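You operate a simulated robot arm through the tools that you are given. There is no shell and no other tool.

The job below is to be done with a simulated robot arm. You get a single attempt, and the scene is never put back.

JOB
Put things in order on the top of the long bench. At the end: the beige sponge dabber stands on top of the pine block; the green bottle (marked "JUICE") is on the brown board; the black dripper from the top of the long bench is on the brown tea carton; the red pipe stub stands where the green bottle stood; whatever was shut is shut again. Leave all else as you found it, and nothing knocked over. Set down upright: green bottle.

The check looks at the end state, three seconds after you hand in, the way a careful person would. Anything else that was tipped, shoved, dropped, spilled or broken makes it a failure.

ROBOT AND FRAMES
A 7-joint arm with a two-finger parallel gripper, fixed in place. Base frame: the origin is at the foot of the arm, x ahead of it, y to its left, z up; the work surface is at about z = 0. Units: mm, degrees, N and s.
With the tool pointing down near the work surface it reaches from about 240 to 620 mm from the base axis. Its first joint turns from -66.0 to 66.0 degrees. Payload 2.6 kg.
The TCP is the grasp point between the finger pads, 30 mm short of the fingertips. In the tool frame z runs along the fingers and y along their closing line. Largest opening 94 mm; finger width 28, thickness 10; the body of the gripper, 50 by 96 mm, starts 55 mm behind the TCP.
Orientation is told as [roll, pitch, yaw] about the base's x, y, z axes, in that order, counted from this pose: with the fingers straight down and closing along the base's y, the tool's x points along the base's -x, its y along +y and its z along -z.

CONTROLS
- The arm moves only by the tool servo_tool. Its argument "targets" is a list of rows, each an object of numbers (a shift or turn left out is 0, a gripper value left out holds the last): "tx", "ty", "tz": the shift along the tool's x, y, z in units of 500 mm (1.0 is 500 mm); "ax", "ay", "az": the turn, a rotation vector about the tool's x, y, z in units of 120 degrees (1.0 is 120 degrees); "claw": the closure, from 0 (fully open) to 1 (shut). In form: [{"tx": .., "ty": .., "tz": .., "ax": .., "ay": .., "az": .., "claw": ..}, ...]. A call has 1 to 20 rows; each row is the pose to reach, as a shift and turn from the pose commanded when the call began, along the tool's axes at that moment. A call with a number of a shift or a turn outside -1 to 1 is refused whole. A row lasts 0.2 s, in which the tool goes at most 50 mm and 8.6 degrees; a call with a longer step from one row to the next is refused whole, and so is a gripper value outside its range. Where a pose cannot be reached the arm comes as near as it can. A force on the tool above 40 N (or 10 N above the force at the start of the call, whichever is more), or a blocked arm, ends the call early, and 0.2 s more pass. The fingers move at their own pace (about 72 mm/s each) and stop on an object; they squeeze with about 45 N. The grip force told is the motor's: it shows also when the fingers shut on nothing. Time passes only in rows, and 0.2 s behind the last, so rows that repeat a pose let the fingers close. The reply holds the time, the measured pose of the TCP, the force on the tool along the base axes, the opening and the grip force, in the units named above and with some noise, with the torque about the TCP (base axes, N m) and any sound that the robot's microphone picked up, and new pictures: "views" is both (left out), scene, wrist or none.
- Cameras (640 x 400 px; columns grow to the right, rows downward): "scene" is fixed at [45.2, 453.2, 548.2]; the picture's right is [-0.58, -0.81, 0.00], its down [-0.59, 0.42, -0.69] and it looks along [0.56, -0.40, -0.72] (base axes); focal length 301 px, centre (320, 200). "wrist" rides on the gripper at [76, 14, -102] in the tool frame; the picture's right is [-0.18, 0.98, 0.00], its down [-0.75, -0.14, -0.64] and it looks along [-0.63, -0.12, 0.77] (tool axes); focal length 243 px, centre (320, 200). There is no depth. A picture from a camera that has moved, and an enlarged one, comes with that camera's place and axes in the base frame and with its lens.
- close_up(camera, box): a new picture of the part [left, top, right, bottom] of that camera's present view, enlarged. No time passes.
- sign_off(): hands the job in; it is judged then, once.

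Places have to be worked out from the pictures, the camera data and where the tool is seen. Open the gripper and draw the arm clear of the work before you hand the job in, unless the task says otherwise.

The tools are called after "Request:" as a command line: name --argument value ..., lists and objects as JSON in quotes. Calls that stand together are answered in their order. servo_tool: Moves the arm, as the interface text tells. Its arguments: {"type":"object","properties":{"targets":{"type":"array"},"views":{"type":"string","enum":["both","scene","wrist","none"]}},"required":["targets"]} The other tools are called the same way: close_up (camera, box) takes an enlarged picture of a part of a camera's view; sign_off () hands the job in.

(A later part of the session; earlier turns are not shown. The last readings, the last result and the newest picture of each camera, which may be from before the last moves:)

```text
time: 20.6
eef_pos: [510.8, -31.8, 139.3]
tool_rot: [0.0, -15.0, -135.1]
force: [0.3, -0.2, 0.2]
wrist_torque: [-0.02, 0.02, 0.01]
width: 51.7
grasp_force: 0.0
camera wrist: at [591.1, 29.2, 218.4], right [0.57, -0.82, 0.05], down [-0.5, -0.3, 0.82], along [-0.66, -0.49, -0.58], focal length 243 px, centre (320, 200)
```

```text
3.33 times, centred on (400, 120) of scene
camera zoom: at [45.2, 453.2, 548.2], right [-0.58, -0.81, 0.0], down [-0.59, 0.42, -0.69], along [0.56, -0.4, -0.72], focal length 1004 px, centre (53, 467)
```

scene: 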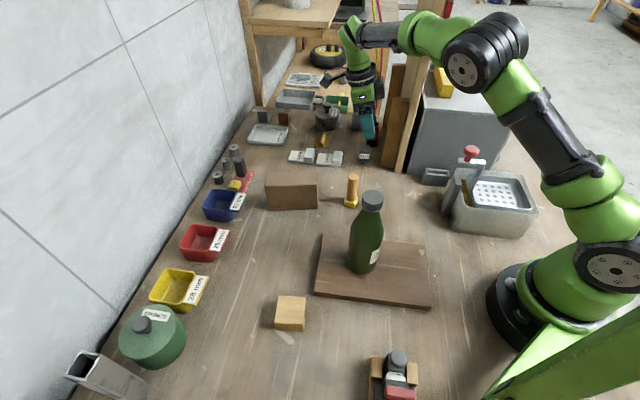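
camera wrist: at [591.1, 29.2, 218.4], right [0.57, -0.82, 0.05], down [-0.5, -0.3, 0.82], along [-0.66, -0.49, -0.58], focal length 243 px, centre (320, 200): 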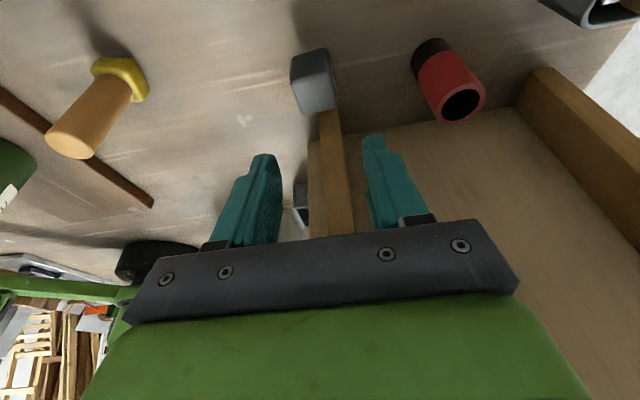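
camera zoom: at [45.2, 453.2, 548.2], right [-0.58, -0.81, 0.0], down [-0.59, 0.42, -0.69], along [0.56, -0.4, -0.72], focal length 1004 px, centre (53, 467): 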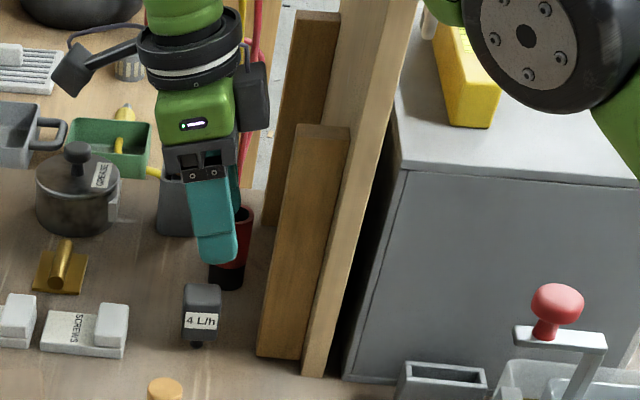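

The dripper sits laterally centred between the fingers (within ~2 mm) and nothing is touched. I'll descend vertically to z≈75 and check again.

Request:
servo_tool --targets '[{"tx": 0.0112, "tz": 0.0417}, {"tx": 0.0224, "tz": 0.0834}, {"tx": 0.0336, "tz": 0.1252}, {"tx": 0.0336, "tz": 0.1252}]'

Request:
close_up --camera "wrist" --box '[220, 50, 420, 210]'

Request:
close_up --camera "scene" --box '[324, 110, 404, 180]'

```text
time: 21.6
eef_pos: [512.8, -30.5, 75.3]
tool_rot: [0.0, -15.0, -135.0]
force: [-0.6, -0.2, -0.8]
wrist_torque: [0.02, 0.03, 0.0]
width: 51.6
grasp_force: 0.1
camera wrist: at [592.5, 30.7, 154.6], right [0.57, -0.82, 0.05], down [-0.5, -0.3, 0.81], along [-0.65, -0.49, -0.58], focal length 243 px, centre (320, 200)
```

scene: 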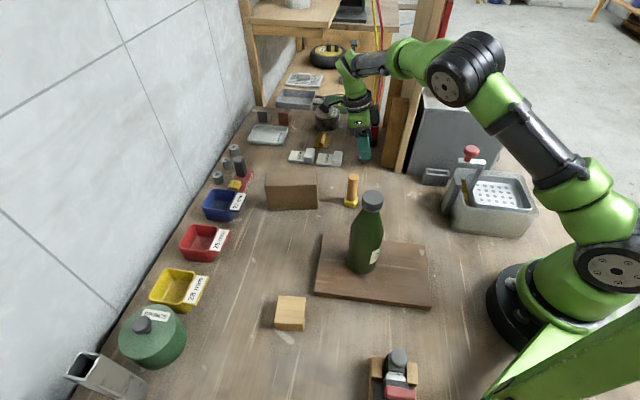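
wrist: 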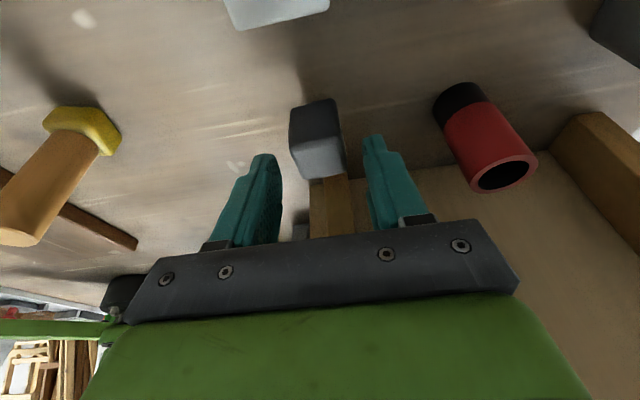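

```text
2.50 times, centred on (320, 130) of wrist
camera zoom: at [592.5, 30.7, 154.6], right [0.57, -0.82, 0.05], down [-0.5, -0.3, 0.81], along [-0.65, -0.49, -0.58], focal length 606 px, centre (320, 375)
```

zoom: 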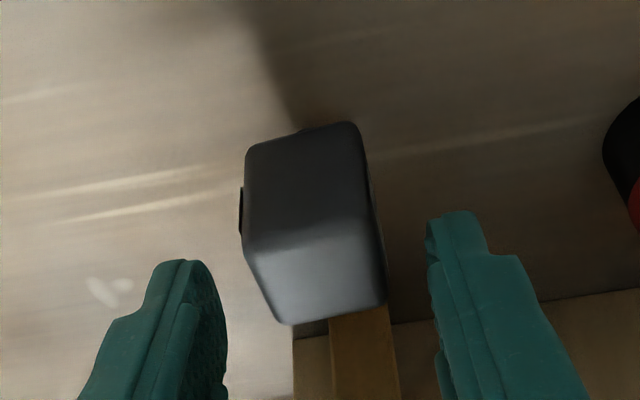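

```text
5.71 times, centred on (364, 145) of scene
camera zoom: at [45.2, 453.2, 548.2], right [-0.58, -0.81, 0.0], down [-0.59, 0.42, -0.69], along [0.56, -0.4, -0.72], focal length 1722 px, centre (69, 514)
```

zoom: 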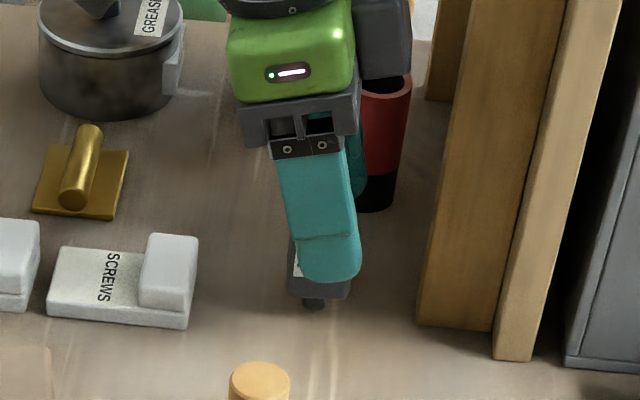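

Triangulating three views, the dripper is ~51 mm tall (body on a short stem) centred at about (511, -30), right under the TCP. I'll descend to z≈38 and close gently on the body.

Request:
servo_tool --targets '[{"tx": 0.01, "tz": 0.037}, {"tx": 0.019, "tz": 0.071}, {"tx": 0.019, "tz": 0.071}]'

Request:
close_up --camera "wrist" --box '[220, 80, 420, 240]'

Request:
close_up --camera "scene" --box '[324, 110, 404, 180]'

```text
time: 22.4
eef_pos: [514.7, -30.8, 39.8]
tool_rot: [0.0, -15.1, -135.0]
force: [0.1, -0.2, -0.6]
wrist_torque: [-0.02, 0.02, 0.0]
width: 52.0
grasp_force: 0.1
camera wrist: at [594.1, 30.2, 118.3], right [0.57, -0.82, 0.05], down [-0.5, -0.3, 0.82], along [-0.66, -0.49, -0.58], focal length 243 px, centre (320, 200)
```

scene: 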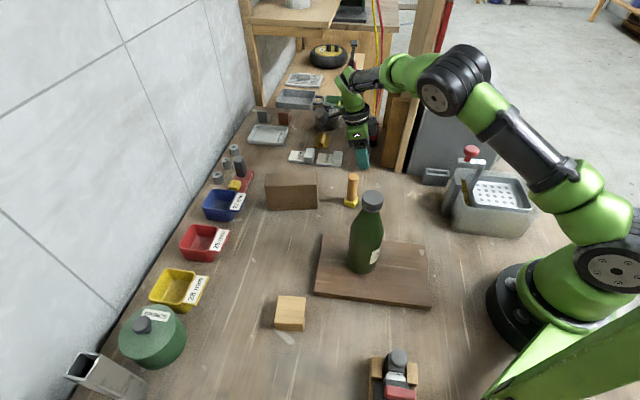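
wrist: 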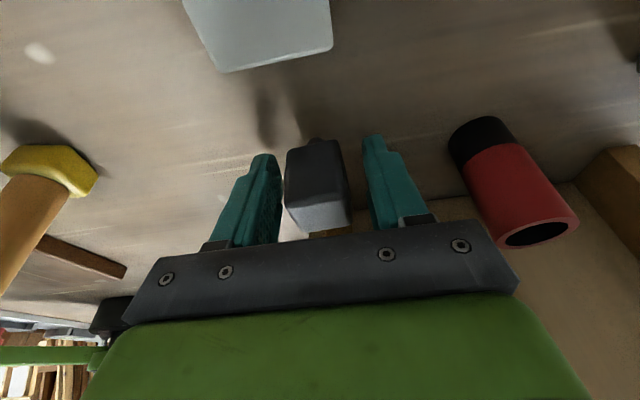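

```text
2.50 times, centred on (320, 160) of wrist
camera zoom: at [594.1, 30.2, 118.3], right [0.57, -0.82, 0.05], down [-0.5, -0.3, 0.82], along [-0.66, -0.49, -0.58], focal length 606 px, centre (320, 300)
```

zoom: 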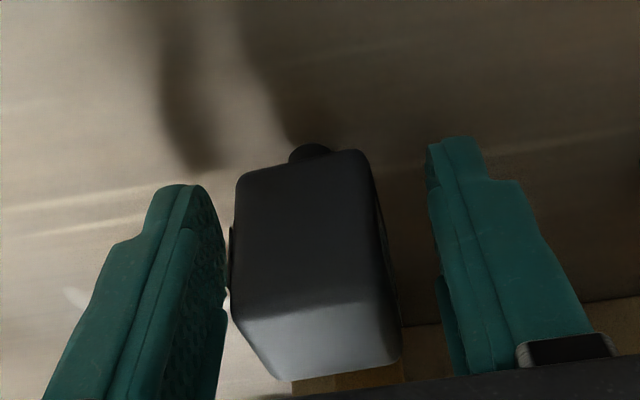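

```text
5.71 times, centred on (364, 145) of scene
camera zoom: at [45.2, 453.2, 548.2], right [-0.58, -0.81, 0.0], down [-0.59, 0.42, -0.69], along [0.56, -0.4, -0.72], focal length 1722 px, centre (69, 514)
```

zoom: 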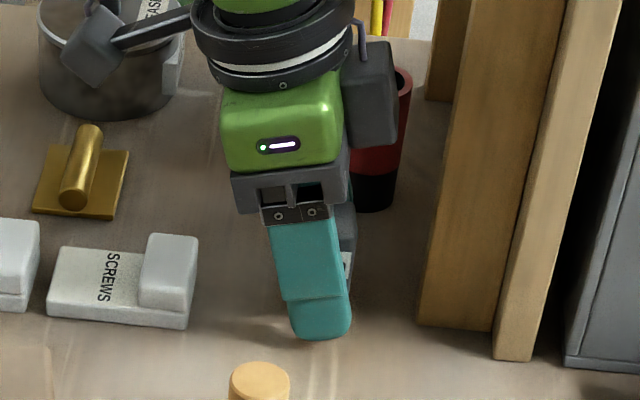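

Comparing near edges of both fingers with the dripper's near face, the gaps are equal (~57 vs ~62 px), so it is centred. Closing now.

Request:
servo_tool --targets '[{"claw": 0.55}, {"claw": 0.65}, {"claw": 0.75}, {"claw": 1}, {"claw": 1}, {"claw": 1}]'

Request:
close_up --camera "wrist" --box '[220, 80, 420, 240]'

```text
time: 23.8
eef_pos: [513.3, -31.5, 39.1]
tool_rot: [-0.1, -15.0, -134.9]
force: [0.3, -0.4, -0.8]
wrist_torque: [0.03, 0.0, 0.01]
width: 33.0
grasp_force: 44.6
camera wrist: at [594.1, 30.2, 118.6], right [0.57, -0.82, 0.05], down [-0.5, -0.3, 0.82], along [-0.66, -0.49, -0.58], focal length 243 px, centre (320, 200)
```

scene: 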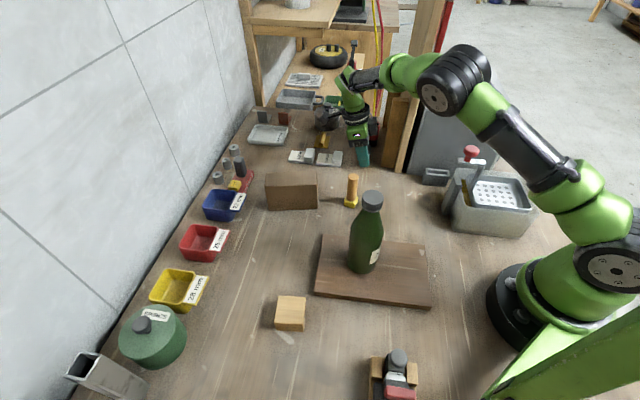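
wrist: 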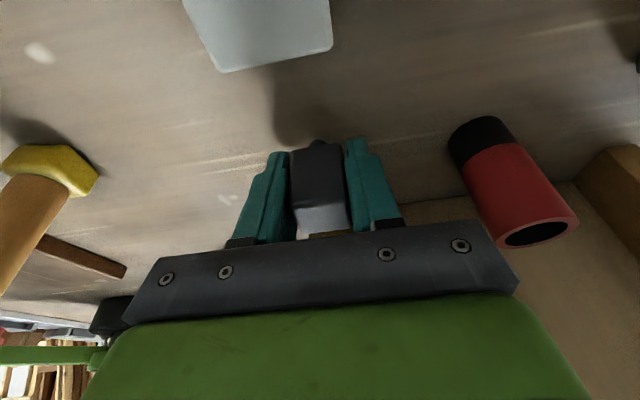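

```text
2.50 times, centred on (320, 160) of wrist
camera zoom: at [594.1, 30.2, 118.6], right [0.57, -0.82, 0.05], down [-0.5, -0.3, 0.82], along [-0.66, -0.49, -0.58], focal length 606 px, centre (320, 300)
```

zoom: 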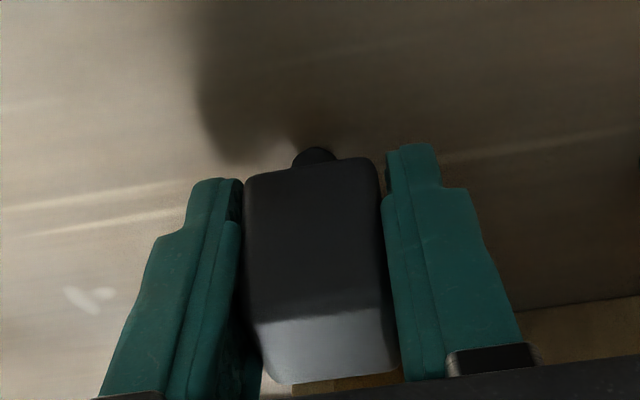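

Dripper gripped firmly (33 mm, 45 N). I'll lift it 110 mm straight up and carry it to above the carton at about (498, 205, 170), turning yaw by +25° on the way to stay within wrist range.

Request:
servo_tool --targets '[{"tx": -0.006, "tz": -0.022}, {"tx": -0.022, "tz": -0.082}, {"tx": -0.0395, "tz": -0.147}, {"tx": -0.0569, "tz": -0.2125}, {"tx": -0.0205, "ty": -0.0444, "tz": -0.2277, "ax": -0.0067, "az": -0.0252}, {"tx": 0.0158, "ty": -0.0888, "tz": -0.2429, "ax": -0.0135, "az": -0.0503}, {"tx": 0.0522, "ty": -0.1331, "tz": -0.2581, "ax": -0.0202, "az": -0.0755}, {"tx": 0.0886, "ty": -0.1775, "tz": -0.2733, "ax": -0.027, "az": -0.1006}, {"tx": 0.1249, "ty": -0.2219, "tz": -0.2884, "ax": -0.0337, "az": -0.1258}, {"tx": 0.1613, "ty": -0.2663, "tz": -0.3036, "ax": -0.0404, "az": -0.1509}, {"tx": 0.1976, "ty": -0.3106, "tz": -0.3188, "ax": -0.0472, "az": -0.1761}, {"tx": 0.22, "ty": -0.337, "tz": -0.329, "ax": -0.051, "az": -0.191}, {"tx": 0.234, "ty": -0.355, "tz": -0.334, "ax": -0.0539, "az": -0.2012}, {"tx": 0.234, "ty": -0.355, "tz": -0.334, "ax": -0.0539, "az": -0.2012}]'

Request:
close_up --camera "wrist" --box '[200, 40, 440, 240]'

Request:
close_up --camera "scene" --box '[240, 110, 360, 220]'

```text
time: 26.8
eef_pos: [497.1, 205.7, 169.4]
tool_rot: [-0.1, -15.0, -110.0]
force: [0.4, -0.6, 0.4]
wrist_torque: [-0.03, 0.01, 0.0]
width: 33.2
grasp_force: 44.7
camera wrist: at [543.7, 294.5, 248.9], right [0.86, -0.5, 0.05], down [-0.32, -0.48, 0.82], along [-0.39, -0.72, -0.58], focal length 243 px, centre (320, 200)
```

scene: 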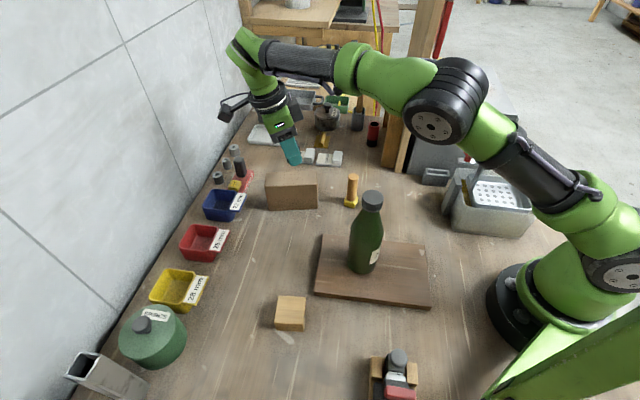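
wrist: 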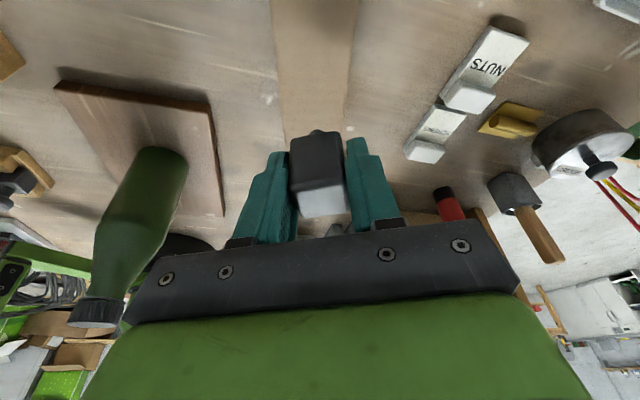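

```text
2.00 times, centred on (320, 140) of wrist
camera zoom: at [543.7, 294.5, 248.9], right [0.86, -0.5, 0.05], down [-0.32, -0.48, 0.82], along [-0.39, -0.72, -0.58], focal length 485 px, centre (320, 320)
```

zoom: 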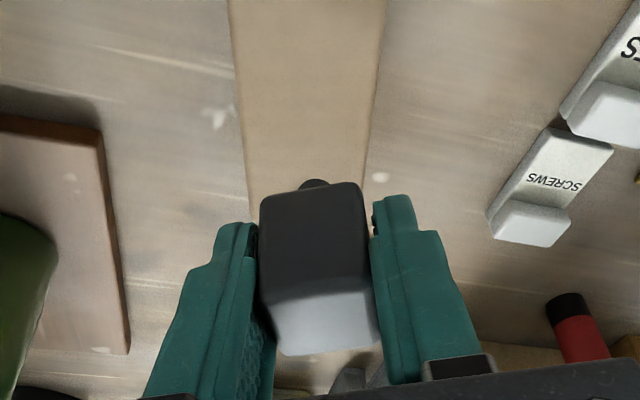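

```text
3.64 times, centred on (300, 165) of scene
camera zoom: at [45.1, 453.2, 548.2], right [-0.58, -0.81, 0.0], down [-0.59, 0.42, -0.69], along [0.56, -0.4, -0.72], focal length 1096 px, centre (393, 327)
```

zoom: 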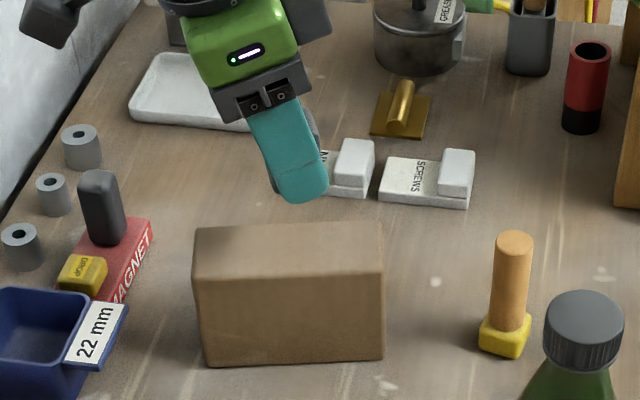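

The dripper hangs centred over the carton top (short-axis centre line at about (495, 204), 50 mm wide). I'll lower to TCP z≈125, just above expected contact at ~119.

Request:
servo_tool --targets '[{"tx": 0.006, "tz": 0.022}, {"tx": 0.014, "tz": 0.052}, {"tx": 0.0205, "tz": 0.076}, {"tx": 0.0228, "tz": 0.085}, {"tx": 0.0228, "tz": 0.085}]'

Request:
close_up --camera "wrist" --box '[220, 80, 420, 240]'

Request:
close_up --camera "scene" --box '[250, 140, 330, 210]'

```text
time: 27.9
eef_pos: [499.4, 203.2, 133.1]
tool_rot: [0.7, -14.5, -110.2]
force: [-1.5, -1.0, 5.1]
wrist_torque: [-0.04, 0.13, 0.04]
width: 33.0
grasp_force: 45.5
stopped in row 5: the force on the tool passed its limit at 41 N (the readings are from after the stop); the commanded pose is now the measured one
camera wrist: at [546.2, 293.6, 212.8], right [0.86, -0.5, 0.06], down [-0.34, -0.48, 0.81], along [-0.38, -0.72, -0.58], focal length 243 px, centre (320, 200)
```

scene: 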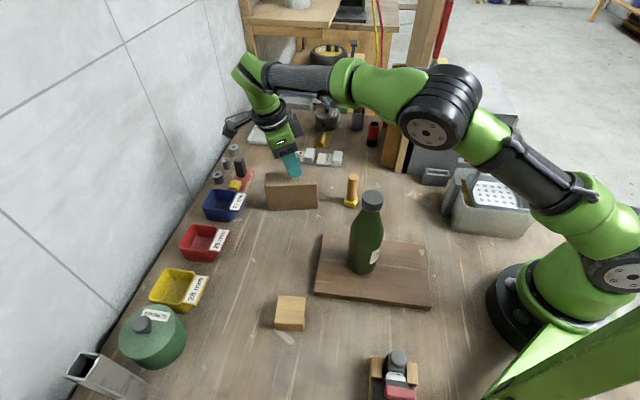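
wrist: 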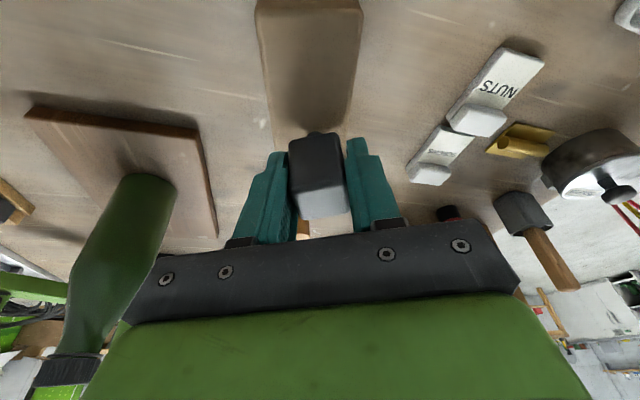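

```text
2.50 times, centred on (320, 160) of wrist
camera zoom: at [546.2, 293.6, 212.8], right [0.86, -0.5, 0.06], down [-0.34, -0.48, 0.81], along [-0.38, -0.72, -0.58], focal length 606 px, centre (320, 300)
```

zoom: 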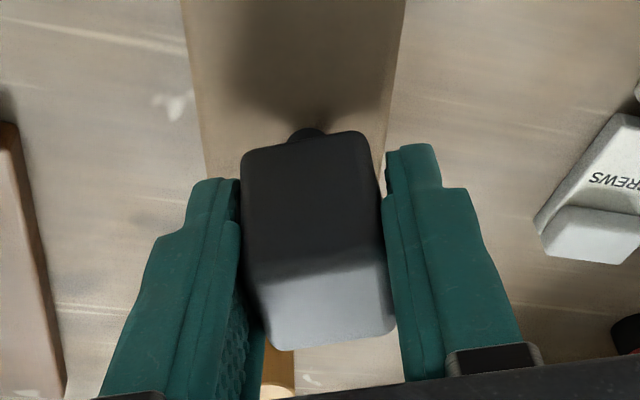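

```text
5.71 times, centred on (290, 175) of scene
camera zoom: at [45.1, 453.2, 548.2], right [-0.58, -0.81, 0.0], down [-0.59, 0.42, -0.69], along [0.56, -0.4, -0.72], focal length 1722 px, centre (491, 343)
```

zoom: 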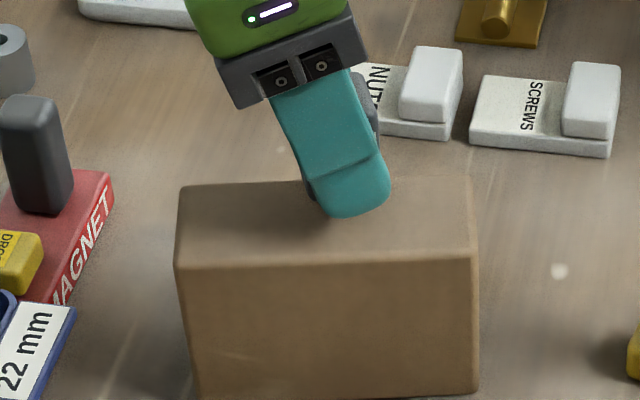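

Contact came at TCP z≈133 (limit tripped at 41 N), so the dripper sits a bit lower in the grip than I assumed. Let me look closely at its attitude before releasing.

Request:
close_up --camera "wrist" --box '[270, 110, 370, 230]'

Request:
close_up --camera "scene" --box '[270, 145, 320, 190]'

```text
3.33 times, centred on (320, 170) of wrist
camera zoom: at [546.2, 293.6, 212.8], right [0.86, -0.5, 0.06], down [-0.34, -0.48, 0.81], along [-0.38, -0.72, -0.58], focal length 809 px, centre (320, 300)
```

zoom: 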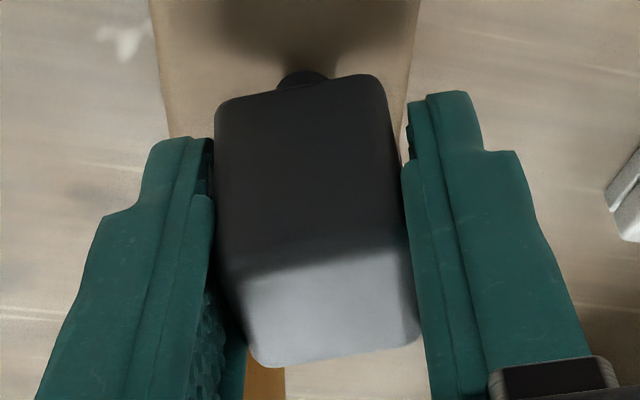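

```text
8.89 times, centred on (295, 168) of scene
camera zoom: at [45.1, 453.2, 548.2], right [-0.58, -0.81, 0.0], down [-0.59, 0.42, -0.69], along [0.56, -0.4, -0.72], focal length 2678 px, centre (542, 489)
```

zoom: 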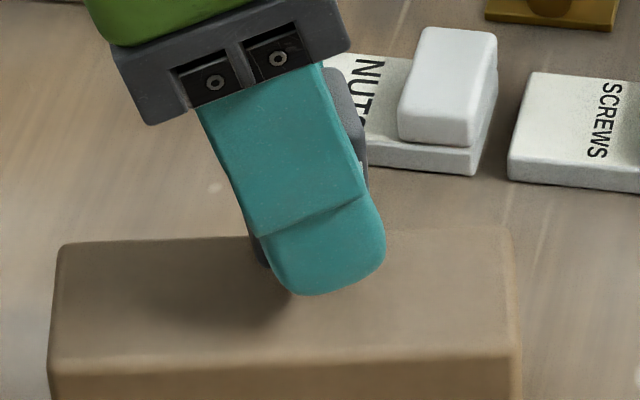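

The body extends ~9 mm further past the fingertips than at pick-up, so it slid a little in the grip but looks about upright. I'll raise it 35 mm, restore the exact 15° tilt, then yaw +50° so the scene camera can see whether the dripper hangs vertical.

Request:
servo_tool --targets '[{"tx": -0.009, "tz": -0.034, "ax": 0.0058, "ay": -0.0042}, {"tx": -0.018, "tz": -0.068, "ax": 0.0058, "ay": -0.0042}, {"tx": -0.018, "tz": -0.068, "ax": 0.0058, "ay": -0.0042}]' --views "none"

Request:
servo_tool --targets '[{"ax": -0.0173, "az": -0.0644}, {"ax": -0.0345, "az": -0.1288}, {"ax": -0.0518, "az": -0.1932}, {"ax": -0.0691, "az": -0.2576}, {"ax": -0.0863, "az": -0.322}, {"ax": -0.1078, "az": -0.4025}, {"ax": -0.1078, "az": -0.4025}]'

Request:
close_up --camera "scene" --box '[260, 125, 340, 195]'

Request:
close_up --camera "wrist" --box '[270, 110, 370, 230]'

```text
time: 28.7
eef_pos: [500.7, 203.9, 166.8]
tool_rot: [0.1, -15.2, -110.3]
force: [-0.7, 0.0, -0.2]
wrist_torque: [0.01, -0.02, 0.02]
width: 32.9
grasp_force: 44.8
```

```text
refused: row 6 steps farther than a row can; nothing moved
```

```text
5.71 times, centred on (300, 160) of scene
camera zoom: at [45.2, 453.2, 548.2], right [-0.58, -0.81, 0.0], down [-0.59, 0.42, -0.69], along [0.56, -0.4, -0.72], focal length 1722 px, centre (434, 429)
```

zoom: 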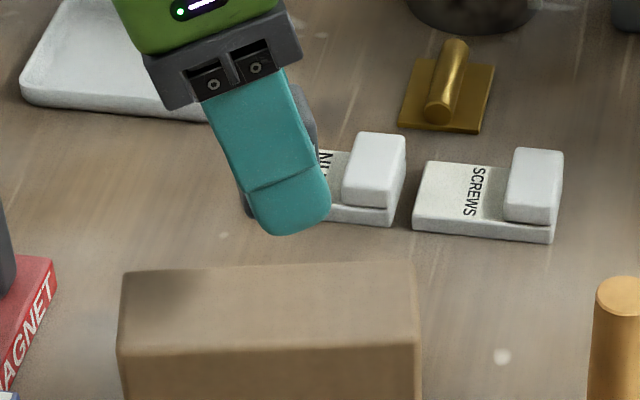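

```text
3.33 times, centred on (320, 170) of wrist
camera zoom: at [547.1, 293.8, 245.8], right [0.86, -0.51, 0.05], down [-0.33, -0.48, 0.82], along [-0.39, -0.72, -0.57], focal length 809 px, centre (320, 300)
```

zoom: 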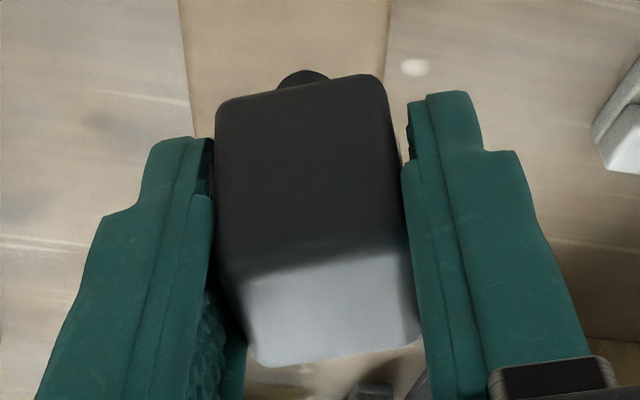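

The lift worked; the yaw call was refused because its last step was too big. I'll repeat it with even steps.

Request:
servo_tool --targets '[{"ax": -0.0154, "az": -0.0575}, {"ax": -0.0308, "az": -0.115}, {"ax": -0.0462, "az": -0.1725}, {"ax": -0.0616, "az": -0.23}, {"ax": -0.077, "az": -0.2875}, {"ax": -0.0924, "az": -0.345}, {"ax": -0.1078, "az": -0.4025}, {"ax": -0.1078, "az": -0.4025}]'

Request:
close_up --camera "scene" --box '[260, 125, 340, 195]'

Request:
close_up --camera "wrist" --box '[220, 60, 420, 240]'

```text
time: 30.5
eef_pos: [500.3, 203.7, 167.5]
tool_rot: [-0.1, -15.1, -60.1]
force: [-0.1, 0.0, 0.0]
wrist_torque: [0.03, -0.02, 0.02]
width: 33.1
grasp_force: 45.3
camera wrist: at [461.4, 298.9, 245.9], right [0.94, 0.34, 0.05], down [0.16, -0.56, 0.82], along [0.3, -0.76, -0.58], focal length 243 px, centre (320, 200)
```

scene: 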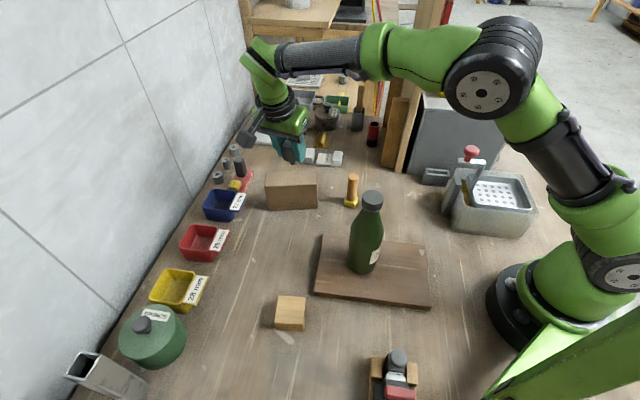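
wrist: 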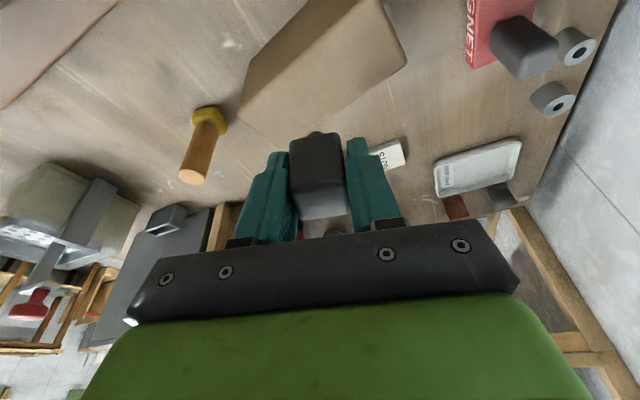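

```text
5.71 times, centred on (300, 160) of scene
camera zoom: at [45.2, 453.2, 548.2], right [-0.58, -0.81, 0.0], down [-0.59, 0.42, -0.69], along [0.56, -0.4, -0.72], focal length 1722 px, centre (434, 429)
```

zoom: 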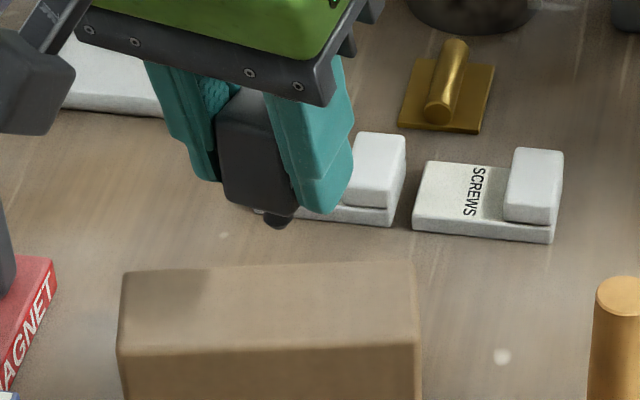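

```text
2.22 times, centred on (320, 150) of wrist
camera zoom: at [461.4, 298.9, 245.9], right [0.94, 0.34, 0.05], down [0.16, -0.56, 0.82], along [0.3, -0.76, -0.58], focal length 539 px, centre (320, 311)
```

zoom: 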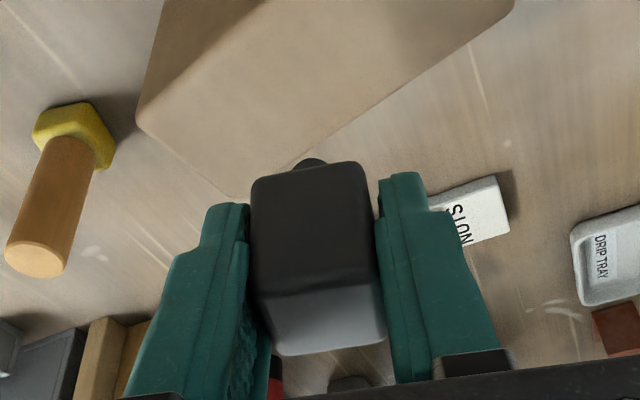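

Now the dripper is visible between the fingers. A stronger zoom will show its attitude.

Request:
close_up --camera "scene" --box '[275, 135, 315, 168]'

Request:
close_up --camera "wrist" --box '[270, 110, 370, 230]'

```text
12.12 times, centred on (295, 152) of scene
camera zoom: at [45.2, 453.2, 548.2], right [-0.58, -0.81, 0.0], down [-0.59, 0.42, -0.69], along [0.56, -0.4, -0.72], focal length 3652 px, centre (623, 788)
```

zoom: 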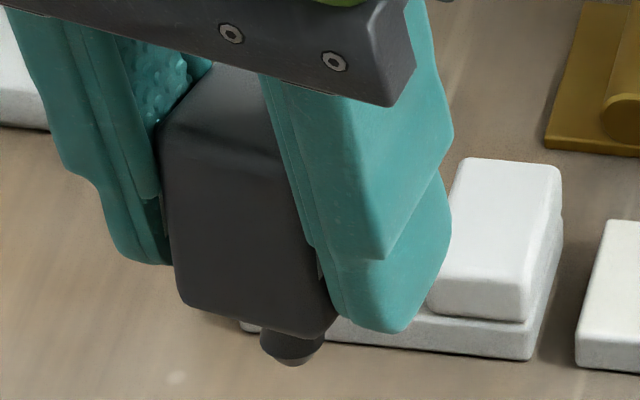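

```text
3.33 times, centred on (320, 170) of wrist
camera zoom: at [461.4, 298.9, 245.9], right [0.94, 0.34, 0.05], down [0.16, -0.56, 0.82], along [0.3, -0.76, -0.58], focal length 809 px, centre (320, 300)
```

zoom: 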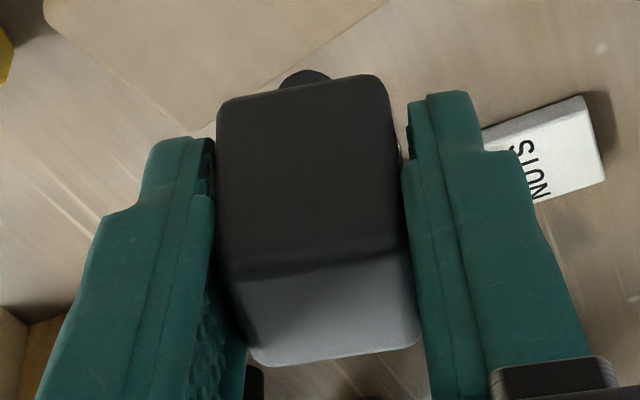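

The dripper's edge slope matches vertical within ~2°, and its stem is right under the TCP. The carton centre is about (497, 212), so I'll shift ~7 mm toward it and lower to TCP z≈137, just above expected contact (~133).

Request:
servo_tool --targets '[{"tx": 0.014, "ty": -0.0039, "tz": -0.0037}, {"tx": 0.022, "ty": -0.0039, "tz": 0.026}, {"tx": 0.028, "ty": -0.0039, "tz": 0.048}, {"tx": 0.0295, "ty": -0.0039, "tz": 0.0543}, {"tx": 0.0295, "ty": -0.0039, "tz": 0.0543}]' --views "scene"

Request:
close_up --camera "scene" --box '[270, 140, 320, 182]'

```text
time: 31.7
eef_pos: [492.7, 208.0, 137.0]
tool_rot: [-0.2, -15.1, -60.1]
force: [0.0, 0.1, 0.5]
wrist_torque: [-0.03, 0.0, 0.04]
width: 32.9
grasp_force: 45.4
```

scene: 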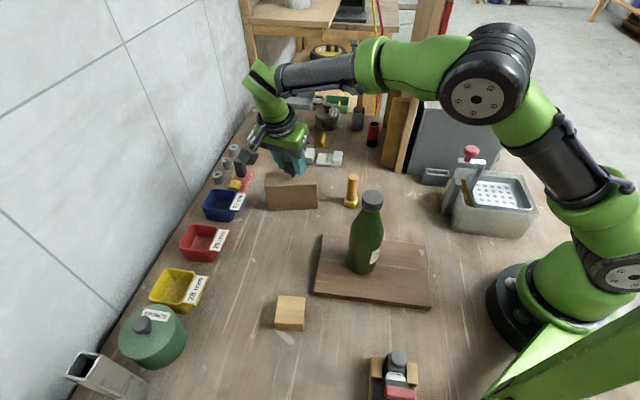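

```text
9.52 times, centred on (295, 161) of scene
camera zoom: at [45.2, 453.2, 548.2], right [-0.58, -0.81, 0.0], down [-0.59, 0.42, -0.69], along [0.56, -0.4, -0.72], focal length 2869 px, centre (558, 571)
```

zoom: 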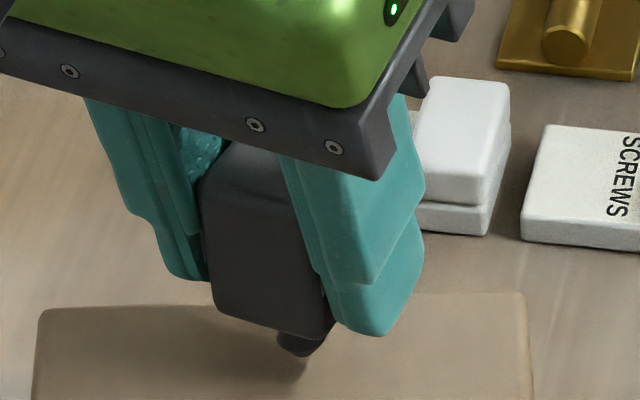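

No contact yet (force ~0.5 N). Lowering in 1 mm steps now.

Request:
servo_tool --targets '[{"tx": 0.0005, "tz": 0.0019}, {"tx": 0.001, "tz": 0.0039}, {"tx": 0.001, "tz": 0.0039}]' --views "none"

```text
time: 32.5
eef_pos: [493.9, 208.3, 134.8]
tool_rot: [-0.1, -14.9, -60.2]
force: [0.5, -0.2, 0.0]
wrist_torque: [0.02, -0.03, -0.02]
width: 32.5
grasp_force: 44.7
```

Request:
servo_tool --targets '[{"tx": 0.0005, "tz": 0.0019}, {"tx": 0.001, "tz": 0.0039}, {"tx": 0.001, "tz": 0.0039}]' --views "none"

```text
time: 33.3
eef_pos: [494.5, 208.2, 132.7]
tool_rot: [-0.2, -15.1, -60.2]
force: [0.1, 0.1, -0.8]
wrist_torque: [0.04, -0.01, -0.03]
width: 33.2
grasp_force: 45.1
```

Still no contact at z≈132.7; continuing in 1 mm steps.

Request:
servo_tool --targets '[{"tx": 0.0005, "tz": 0.0019}, {"tx": 0.001, "tz": 0.0039}, {"tx": 0.001, "tz": 0.0039}]' --views "none"

```text
time: 34.1
eef_pos: [495.4, 209.5, 132.0]
tool_rot: [0.1, -15.1, -60.3]
force: [-2.1, -0.1, 18.4]
wrist_torque: [-0.11, 0.12, -0.01]
width: 32.8
grasp_force: 44.4
```

Contact at 18 N. I'll back off 0.7 mm to a light touch and check before opening.

Request:
servo_tool --targets '[{"tx": -0.0004, "tz": -0.0014}, {"tx": -0.0004, "tz": -0.0014}]' --views "both"

Request:
close_up --camera "scene" --box '[270, 140, 320, 182]'

Request:
close_up --camera "wrist" --box '[220, 60, 420, 240]'

```text
time: 34.7
eef_pos: [495.7, 209.7, 131.5]
tool_rot: [0.0, -15.1, -60.2]
force: [-0.1, 0.2, 21.4]
wrist_torque: [-0.06, -0.01, 0.0]
width: 33.1
grasp_force: 45.2
camera wrist: at [457.1, 304.3, 211.1], right [0.94, 0.33, 0.05], down [0.16, -0.56, 0.82], along [0.3, -0.76, -0.58], focal length 243 px, centre (320, 200)
```

scene: 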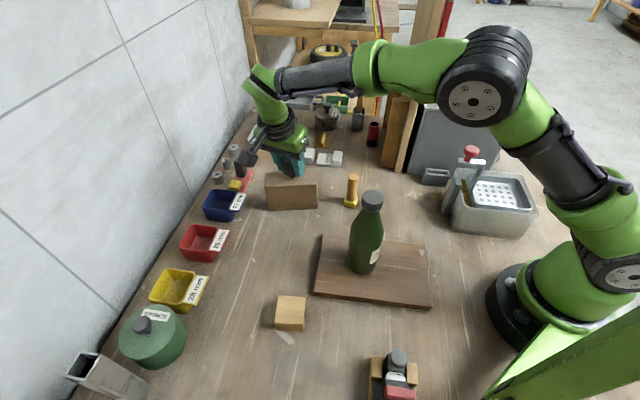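
wrist: 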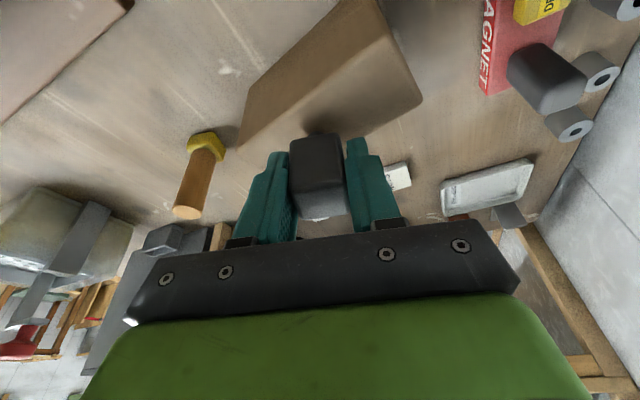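

```text
9.52 times, centred on (295, 161) of scene
camera zoom: at [45.0, 453.1, 548.2], right [-0.58, -0.81, 0.0], down [-0.59, 0.42, -0.69], along [0.56, -0.4, -0.72], focal length 2869 px, centre (558, 571)
```

zoom: 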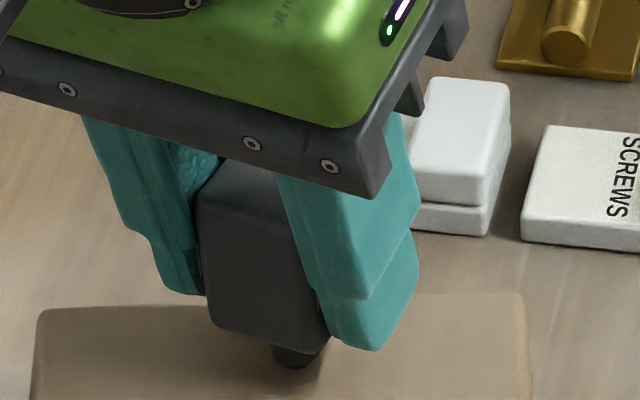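

```text
2.22 times, centred on (320, 150) of wrist
camera zoom: at [457.1, 304.3, 211.1], right [0.94, 0.33, 0.05], down [0.16, -0.56, 0.82], along [0.3, -0.76, -0.58], focal length 539 px, centre (320, 311)
```

zoom: 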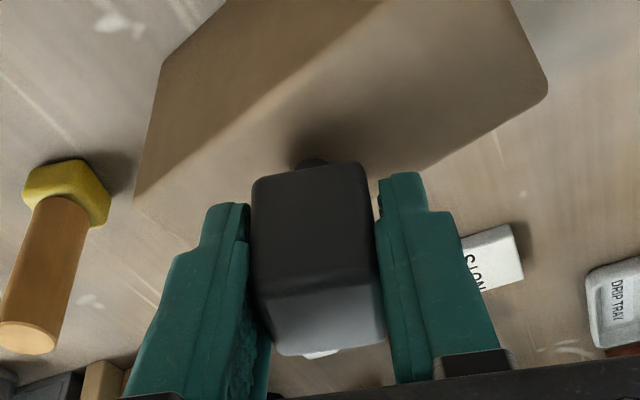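

Force still reads 21 N, so I'll back off another 0.7 mm.

Request:
servo_tool --targets '[{"tx": -0.0004, "tz": -0.0014}, {"tx": -0.0004, "tz": -0.0014}]' --views "none"

```text
time: 35.3
eef_pos: [496.2, 210.3, 132.4]
tool_rot: [-0.1, -15.1, -60.2]
force: [0.7, 1.3, 17.4]
wrist_torque: [0.01, -0.04, 0.0]
width: 32.8
grasp_force: 44.9
```

Request:
servo_tool --targets '[{"tx": -0.0004, "tz": -0.0014}, {"tx": -0.0004, "tz": -0.0014}, {"tx": -0.0004, "tz": -0.0014}]' --views "none"

```text
time: 36.1
eef_pos: [494.0, 208.2, 132.5]
tool_rot: [-0.2, -15.2, -60.3]
force: [0.5, -0.1, 9.8]
wrist_torque: [-0.08, -0.08, 0.0]
width: 33.0
grasp_force: 45.1
```

Force is falling with the unloading (9.8 N). A further 0.5 mm back, then open slowly.

Request:
servo_tool --targets '[{"tx": -0.0003, "tz": -0.001}, {"tx": -0.0003, "tz": -0.001}, {"tx": -0.0003, "tz": -0.001, "claw": 0.62}, {"tx": -0.0003, "tz": -0.001, "claw": 0.58}, {"tx": -0.0003, "tz": -0.001, "claw": 0.5}, {"tx": -0.0003, "tz": -0.001, "claw": 0.4}, {"tx": -0.0003, "tz": -0.001, "claw": 0.4}]' --views "both"

Request:
close_up --camera "scene" --box '[270, 140, 320, 182]'

Request:
close_up --camera "wrist" --box '[220, 60, 420, 240]'

```text
time: 37.7
eef_pos: [494.5, 208.9, 133.1]
tool_rot: [-0.1, -15.1, -60.2]
force: [-0.6, 0.7, -0.2]
wrist_torque: [0.0, 0.03, 0.02]
width: 56.4
grasp_force: 0.0
camera wrist: at [456.6, 303.7, 212.2], right [0.94, 0.33, 0.05], down [0.16, -0.56, 0.82], along [0.3, -0.76, -0.58], focal length 243 px, centre (320, 200)
```

scene: 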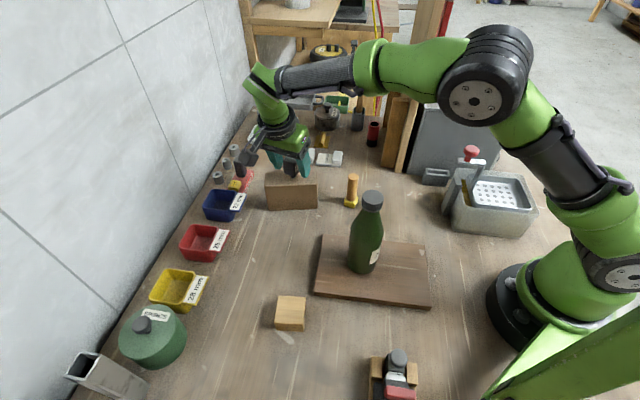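
wrist: 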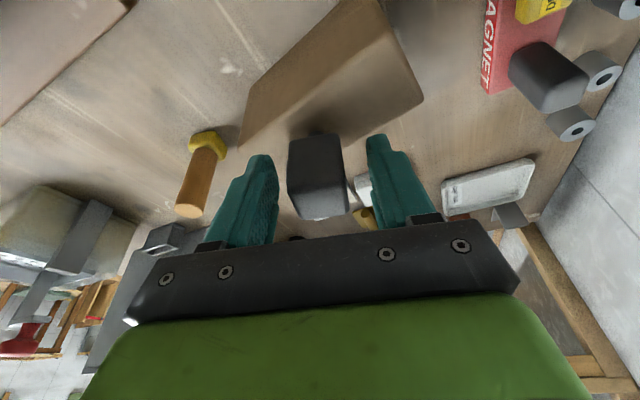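

```text
9.52 times, centred on (295, 161) of scene
camera zoom: at [45.2, 453.2, 548.2], right [-0.58, -0.81, 0.0], down [-0.59, 0.42, -0.69], along [0.56, -0.4, -0.72], focal length 2869 px, centre (558, 571)
```

zoom: 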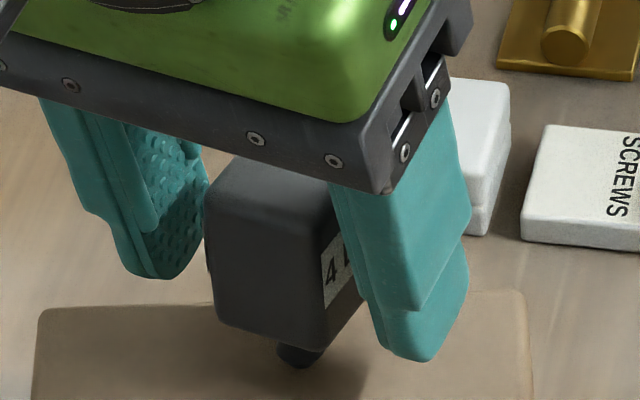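

```text
2.22 times, centred on (320, 150) of wrist
camera zoom: at [456.6, 303.7, 212.2], right [0.94, 0.33, 0.05], down [0.16, -0.56, 0.82], along [0.3, -0.76, -0.58], focal length 539 px, centre (320, 311)
```

zoom: 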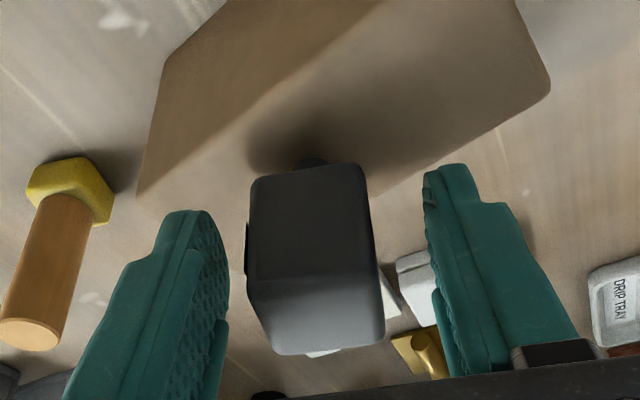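

The dripper stands free on its stem on the carton. I'll widen a bit and rise straight up 100 mm.

Request:
servo_tool --targets '[{"claw": 0.25}, {"tx": -0.005, "tz": -0.019, "claw": 0.25}, {"tx": -0.016, "tz": -0.058, "claw": 0.25}, {"tx": -0.031, "tz": -0.116, "claw": 0.25}, {"tx": -0.0518, "tz": -0.1932, "claw": 0.25}, {"tx": -0.0518, "tz": -0.1932, "claw": 0.25}]'

Request:
close_up --camera "scene" --box '[250, 125, 330, 215]'

Request:
close_up --camera "wrist" --box '[200, 20, 440, 240]'

```text
time: 39.1
eef_pos: [499.7, 208.4, 234.0]
tool_rot: [-0.2, -15.1, -60.1]
force: [-0.1, 0.7, -0.8]
wrist_torque: [0.04, 0.02, 0.0]
width: 70.5
grasp_force: 0.0
camera wrist: at [460.7, 303.9, 312.3], right [0.94, 0.33, 0.05], down [0.16, -0.56, 0.82], along [0.3, -0.76, -0.58], focal length 243 px, centre (320, 200)
```

scene: 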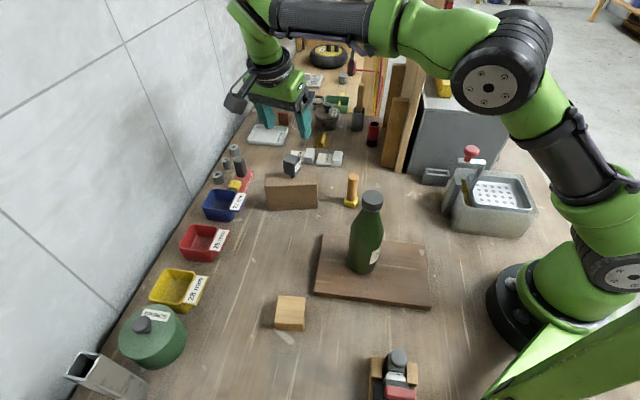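
wrist: 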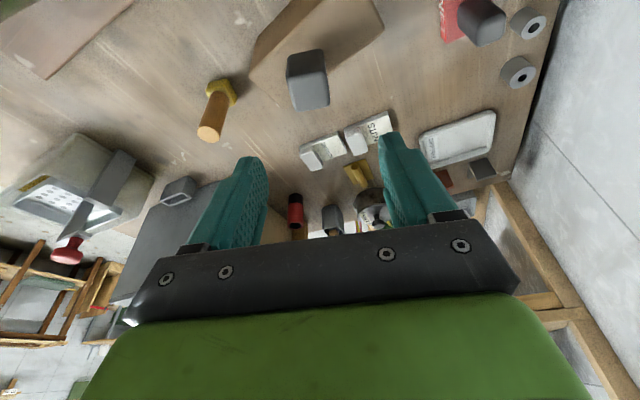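

```text
4.44 times, centred on (290, 170) of scene
camera zoom: at [45.2, 453.2, 548.2], right [-0.58, -0.81, 0.0], down [-0.59, 0.42, -0.69], along [0.56, -0.4, -0.72], focal length 1339 px, centre (453, 333)
```

zoom: 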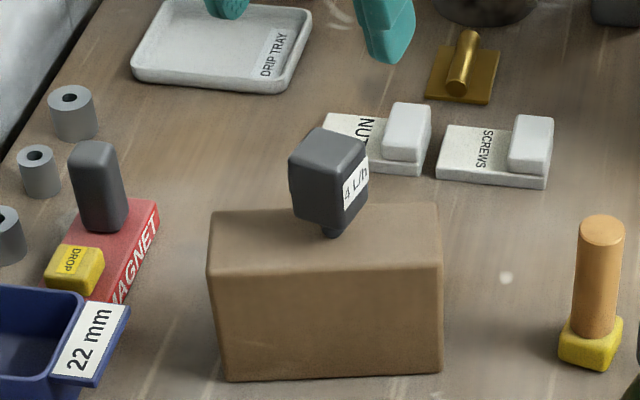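

```text
1.82 times, centred on (320, 130) of wrist
camera zoom: at [460.7, 303.9, 312.3], right [0.94, 0.33, 0.05], down [0.16, -0.56, 0.82], along [0.3, -0.76, -0.58], focal length 441 px, centre (320, 327)
```

zoom: 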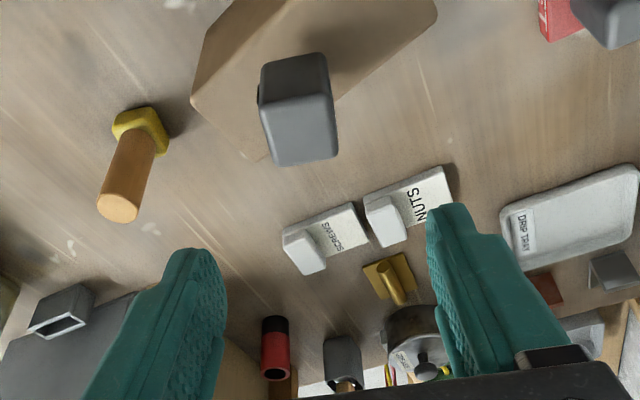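

The dripper stands upright on the carton. Next is the stub: I'll use yaw −90° with the tool leaning ~30° toward +y so the arm stays clear of the panel; first moving to a waypoint near (560, 0, 215).

Request:
servo_tool --targets '[{"tx": -0.05, "ty": -0.013, "tz": 0.018, "ax": 0.0108, "az": 0.0403, "claw": 0.45}, {"tx": -0.115, "ty": -0.03, "tz": 0.042, "ax": 0.0216, "az": 0.0805, "claw": 0.45}, {"tx": -0.18, "ty": -0.047, "tz": 0.066, "ax": 0.0324, "az": 0.1208, "claw": 0.45}, {"tx": -0.245, "ty": -0.064, "tz": 0.09, "ax": 0.0431, "az": 0.161, "claw": 0.45}, {"tx": -0.31, "ty": -0.081, "tz": 0.114, "ax": 0.0539, "az": 0.2013, "claw": 0.45}, {"tx": -0.365, "ty": -0.095, "tz": 0.135, "ax": 0.0647, "az": 0.2415, "claw": 0.45}, {"tx": -0.396, "ty": -0.103, "tz": 0.146, "ax": 0.0647, "az": 0.2415, "claw": 0.45}, {"tx": -0.396, "ty": -0.103, "tz": 0.146, "ax": 0.0647, "az": 0.2415, "claw": 0.45}]'

```text
time: 40.9
eef_pos: [554.8, 0.6, 215.0]
tool_rot: [-0.2, -15.1, -90.2]
force: [0.0, -0.1, -0.3]
wrist_torque: [-0.03, 0.02, -0.01]
width: 51.8
grasp_force: 0.0
camera wrist: at [568.7, 101.6, 293.7], right [0.98, -0.18, 0.05], down [-0.14, -0.56, 0.82], along [-0.12, -0.81, -0.58], focal length 243 px, centre (320, 200)
```

scene: 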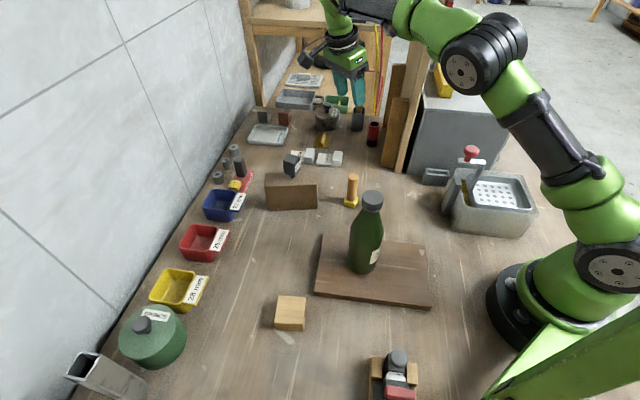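
wrist: 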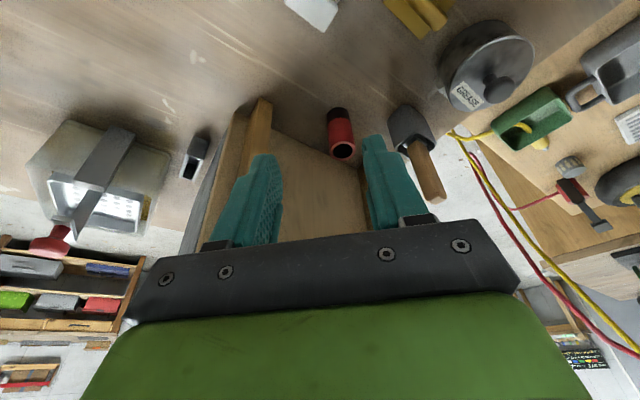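

The stub is in view between the fingers. I'll zoom to locate its axis precisely.

Request:
close_up --camera "wrist" --box '[240, 80, 440, 205]'

Request:
close_up --camera "scene" --box '[330, 60, 450, 170]'

```text
3.20 times, centred on (340, 142) of wrist
camera zoom: at [568.7, 101.6, 293.7], right [0.98, -0.18, 0.05], down [-0.14, -0.56, 0.82], along [-0.12, -0.81, -0.58], focal length 776 px, centre (256, 384)
```

zoom: 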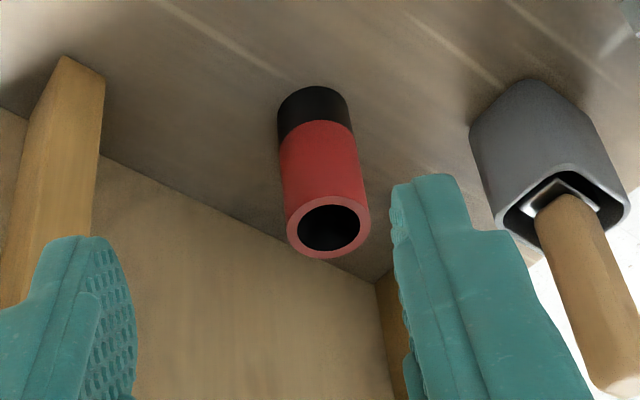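

```text
3.64 times, centred on (390, 115) of scene
camera zoom: at [45.2, 453.2, 548.2], right [-0.58, -0.81, 0.0], down [-0.59, 0.42, -0.69], along [0.56, -0.4, -0.72], focal length 1096 px, centre (66, 509)
```

zoom: 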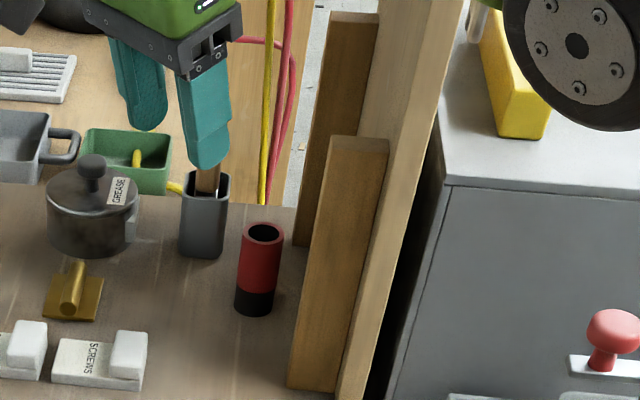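

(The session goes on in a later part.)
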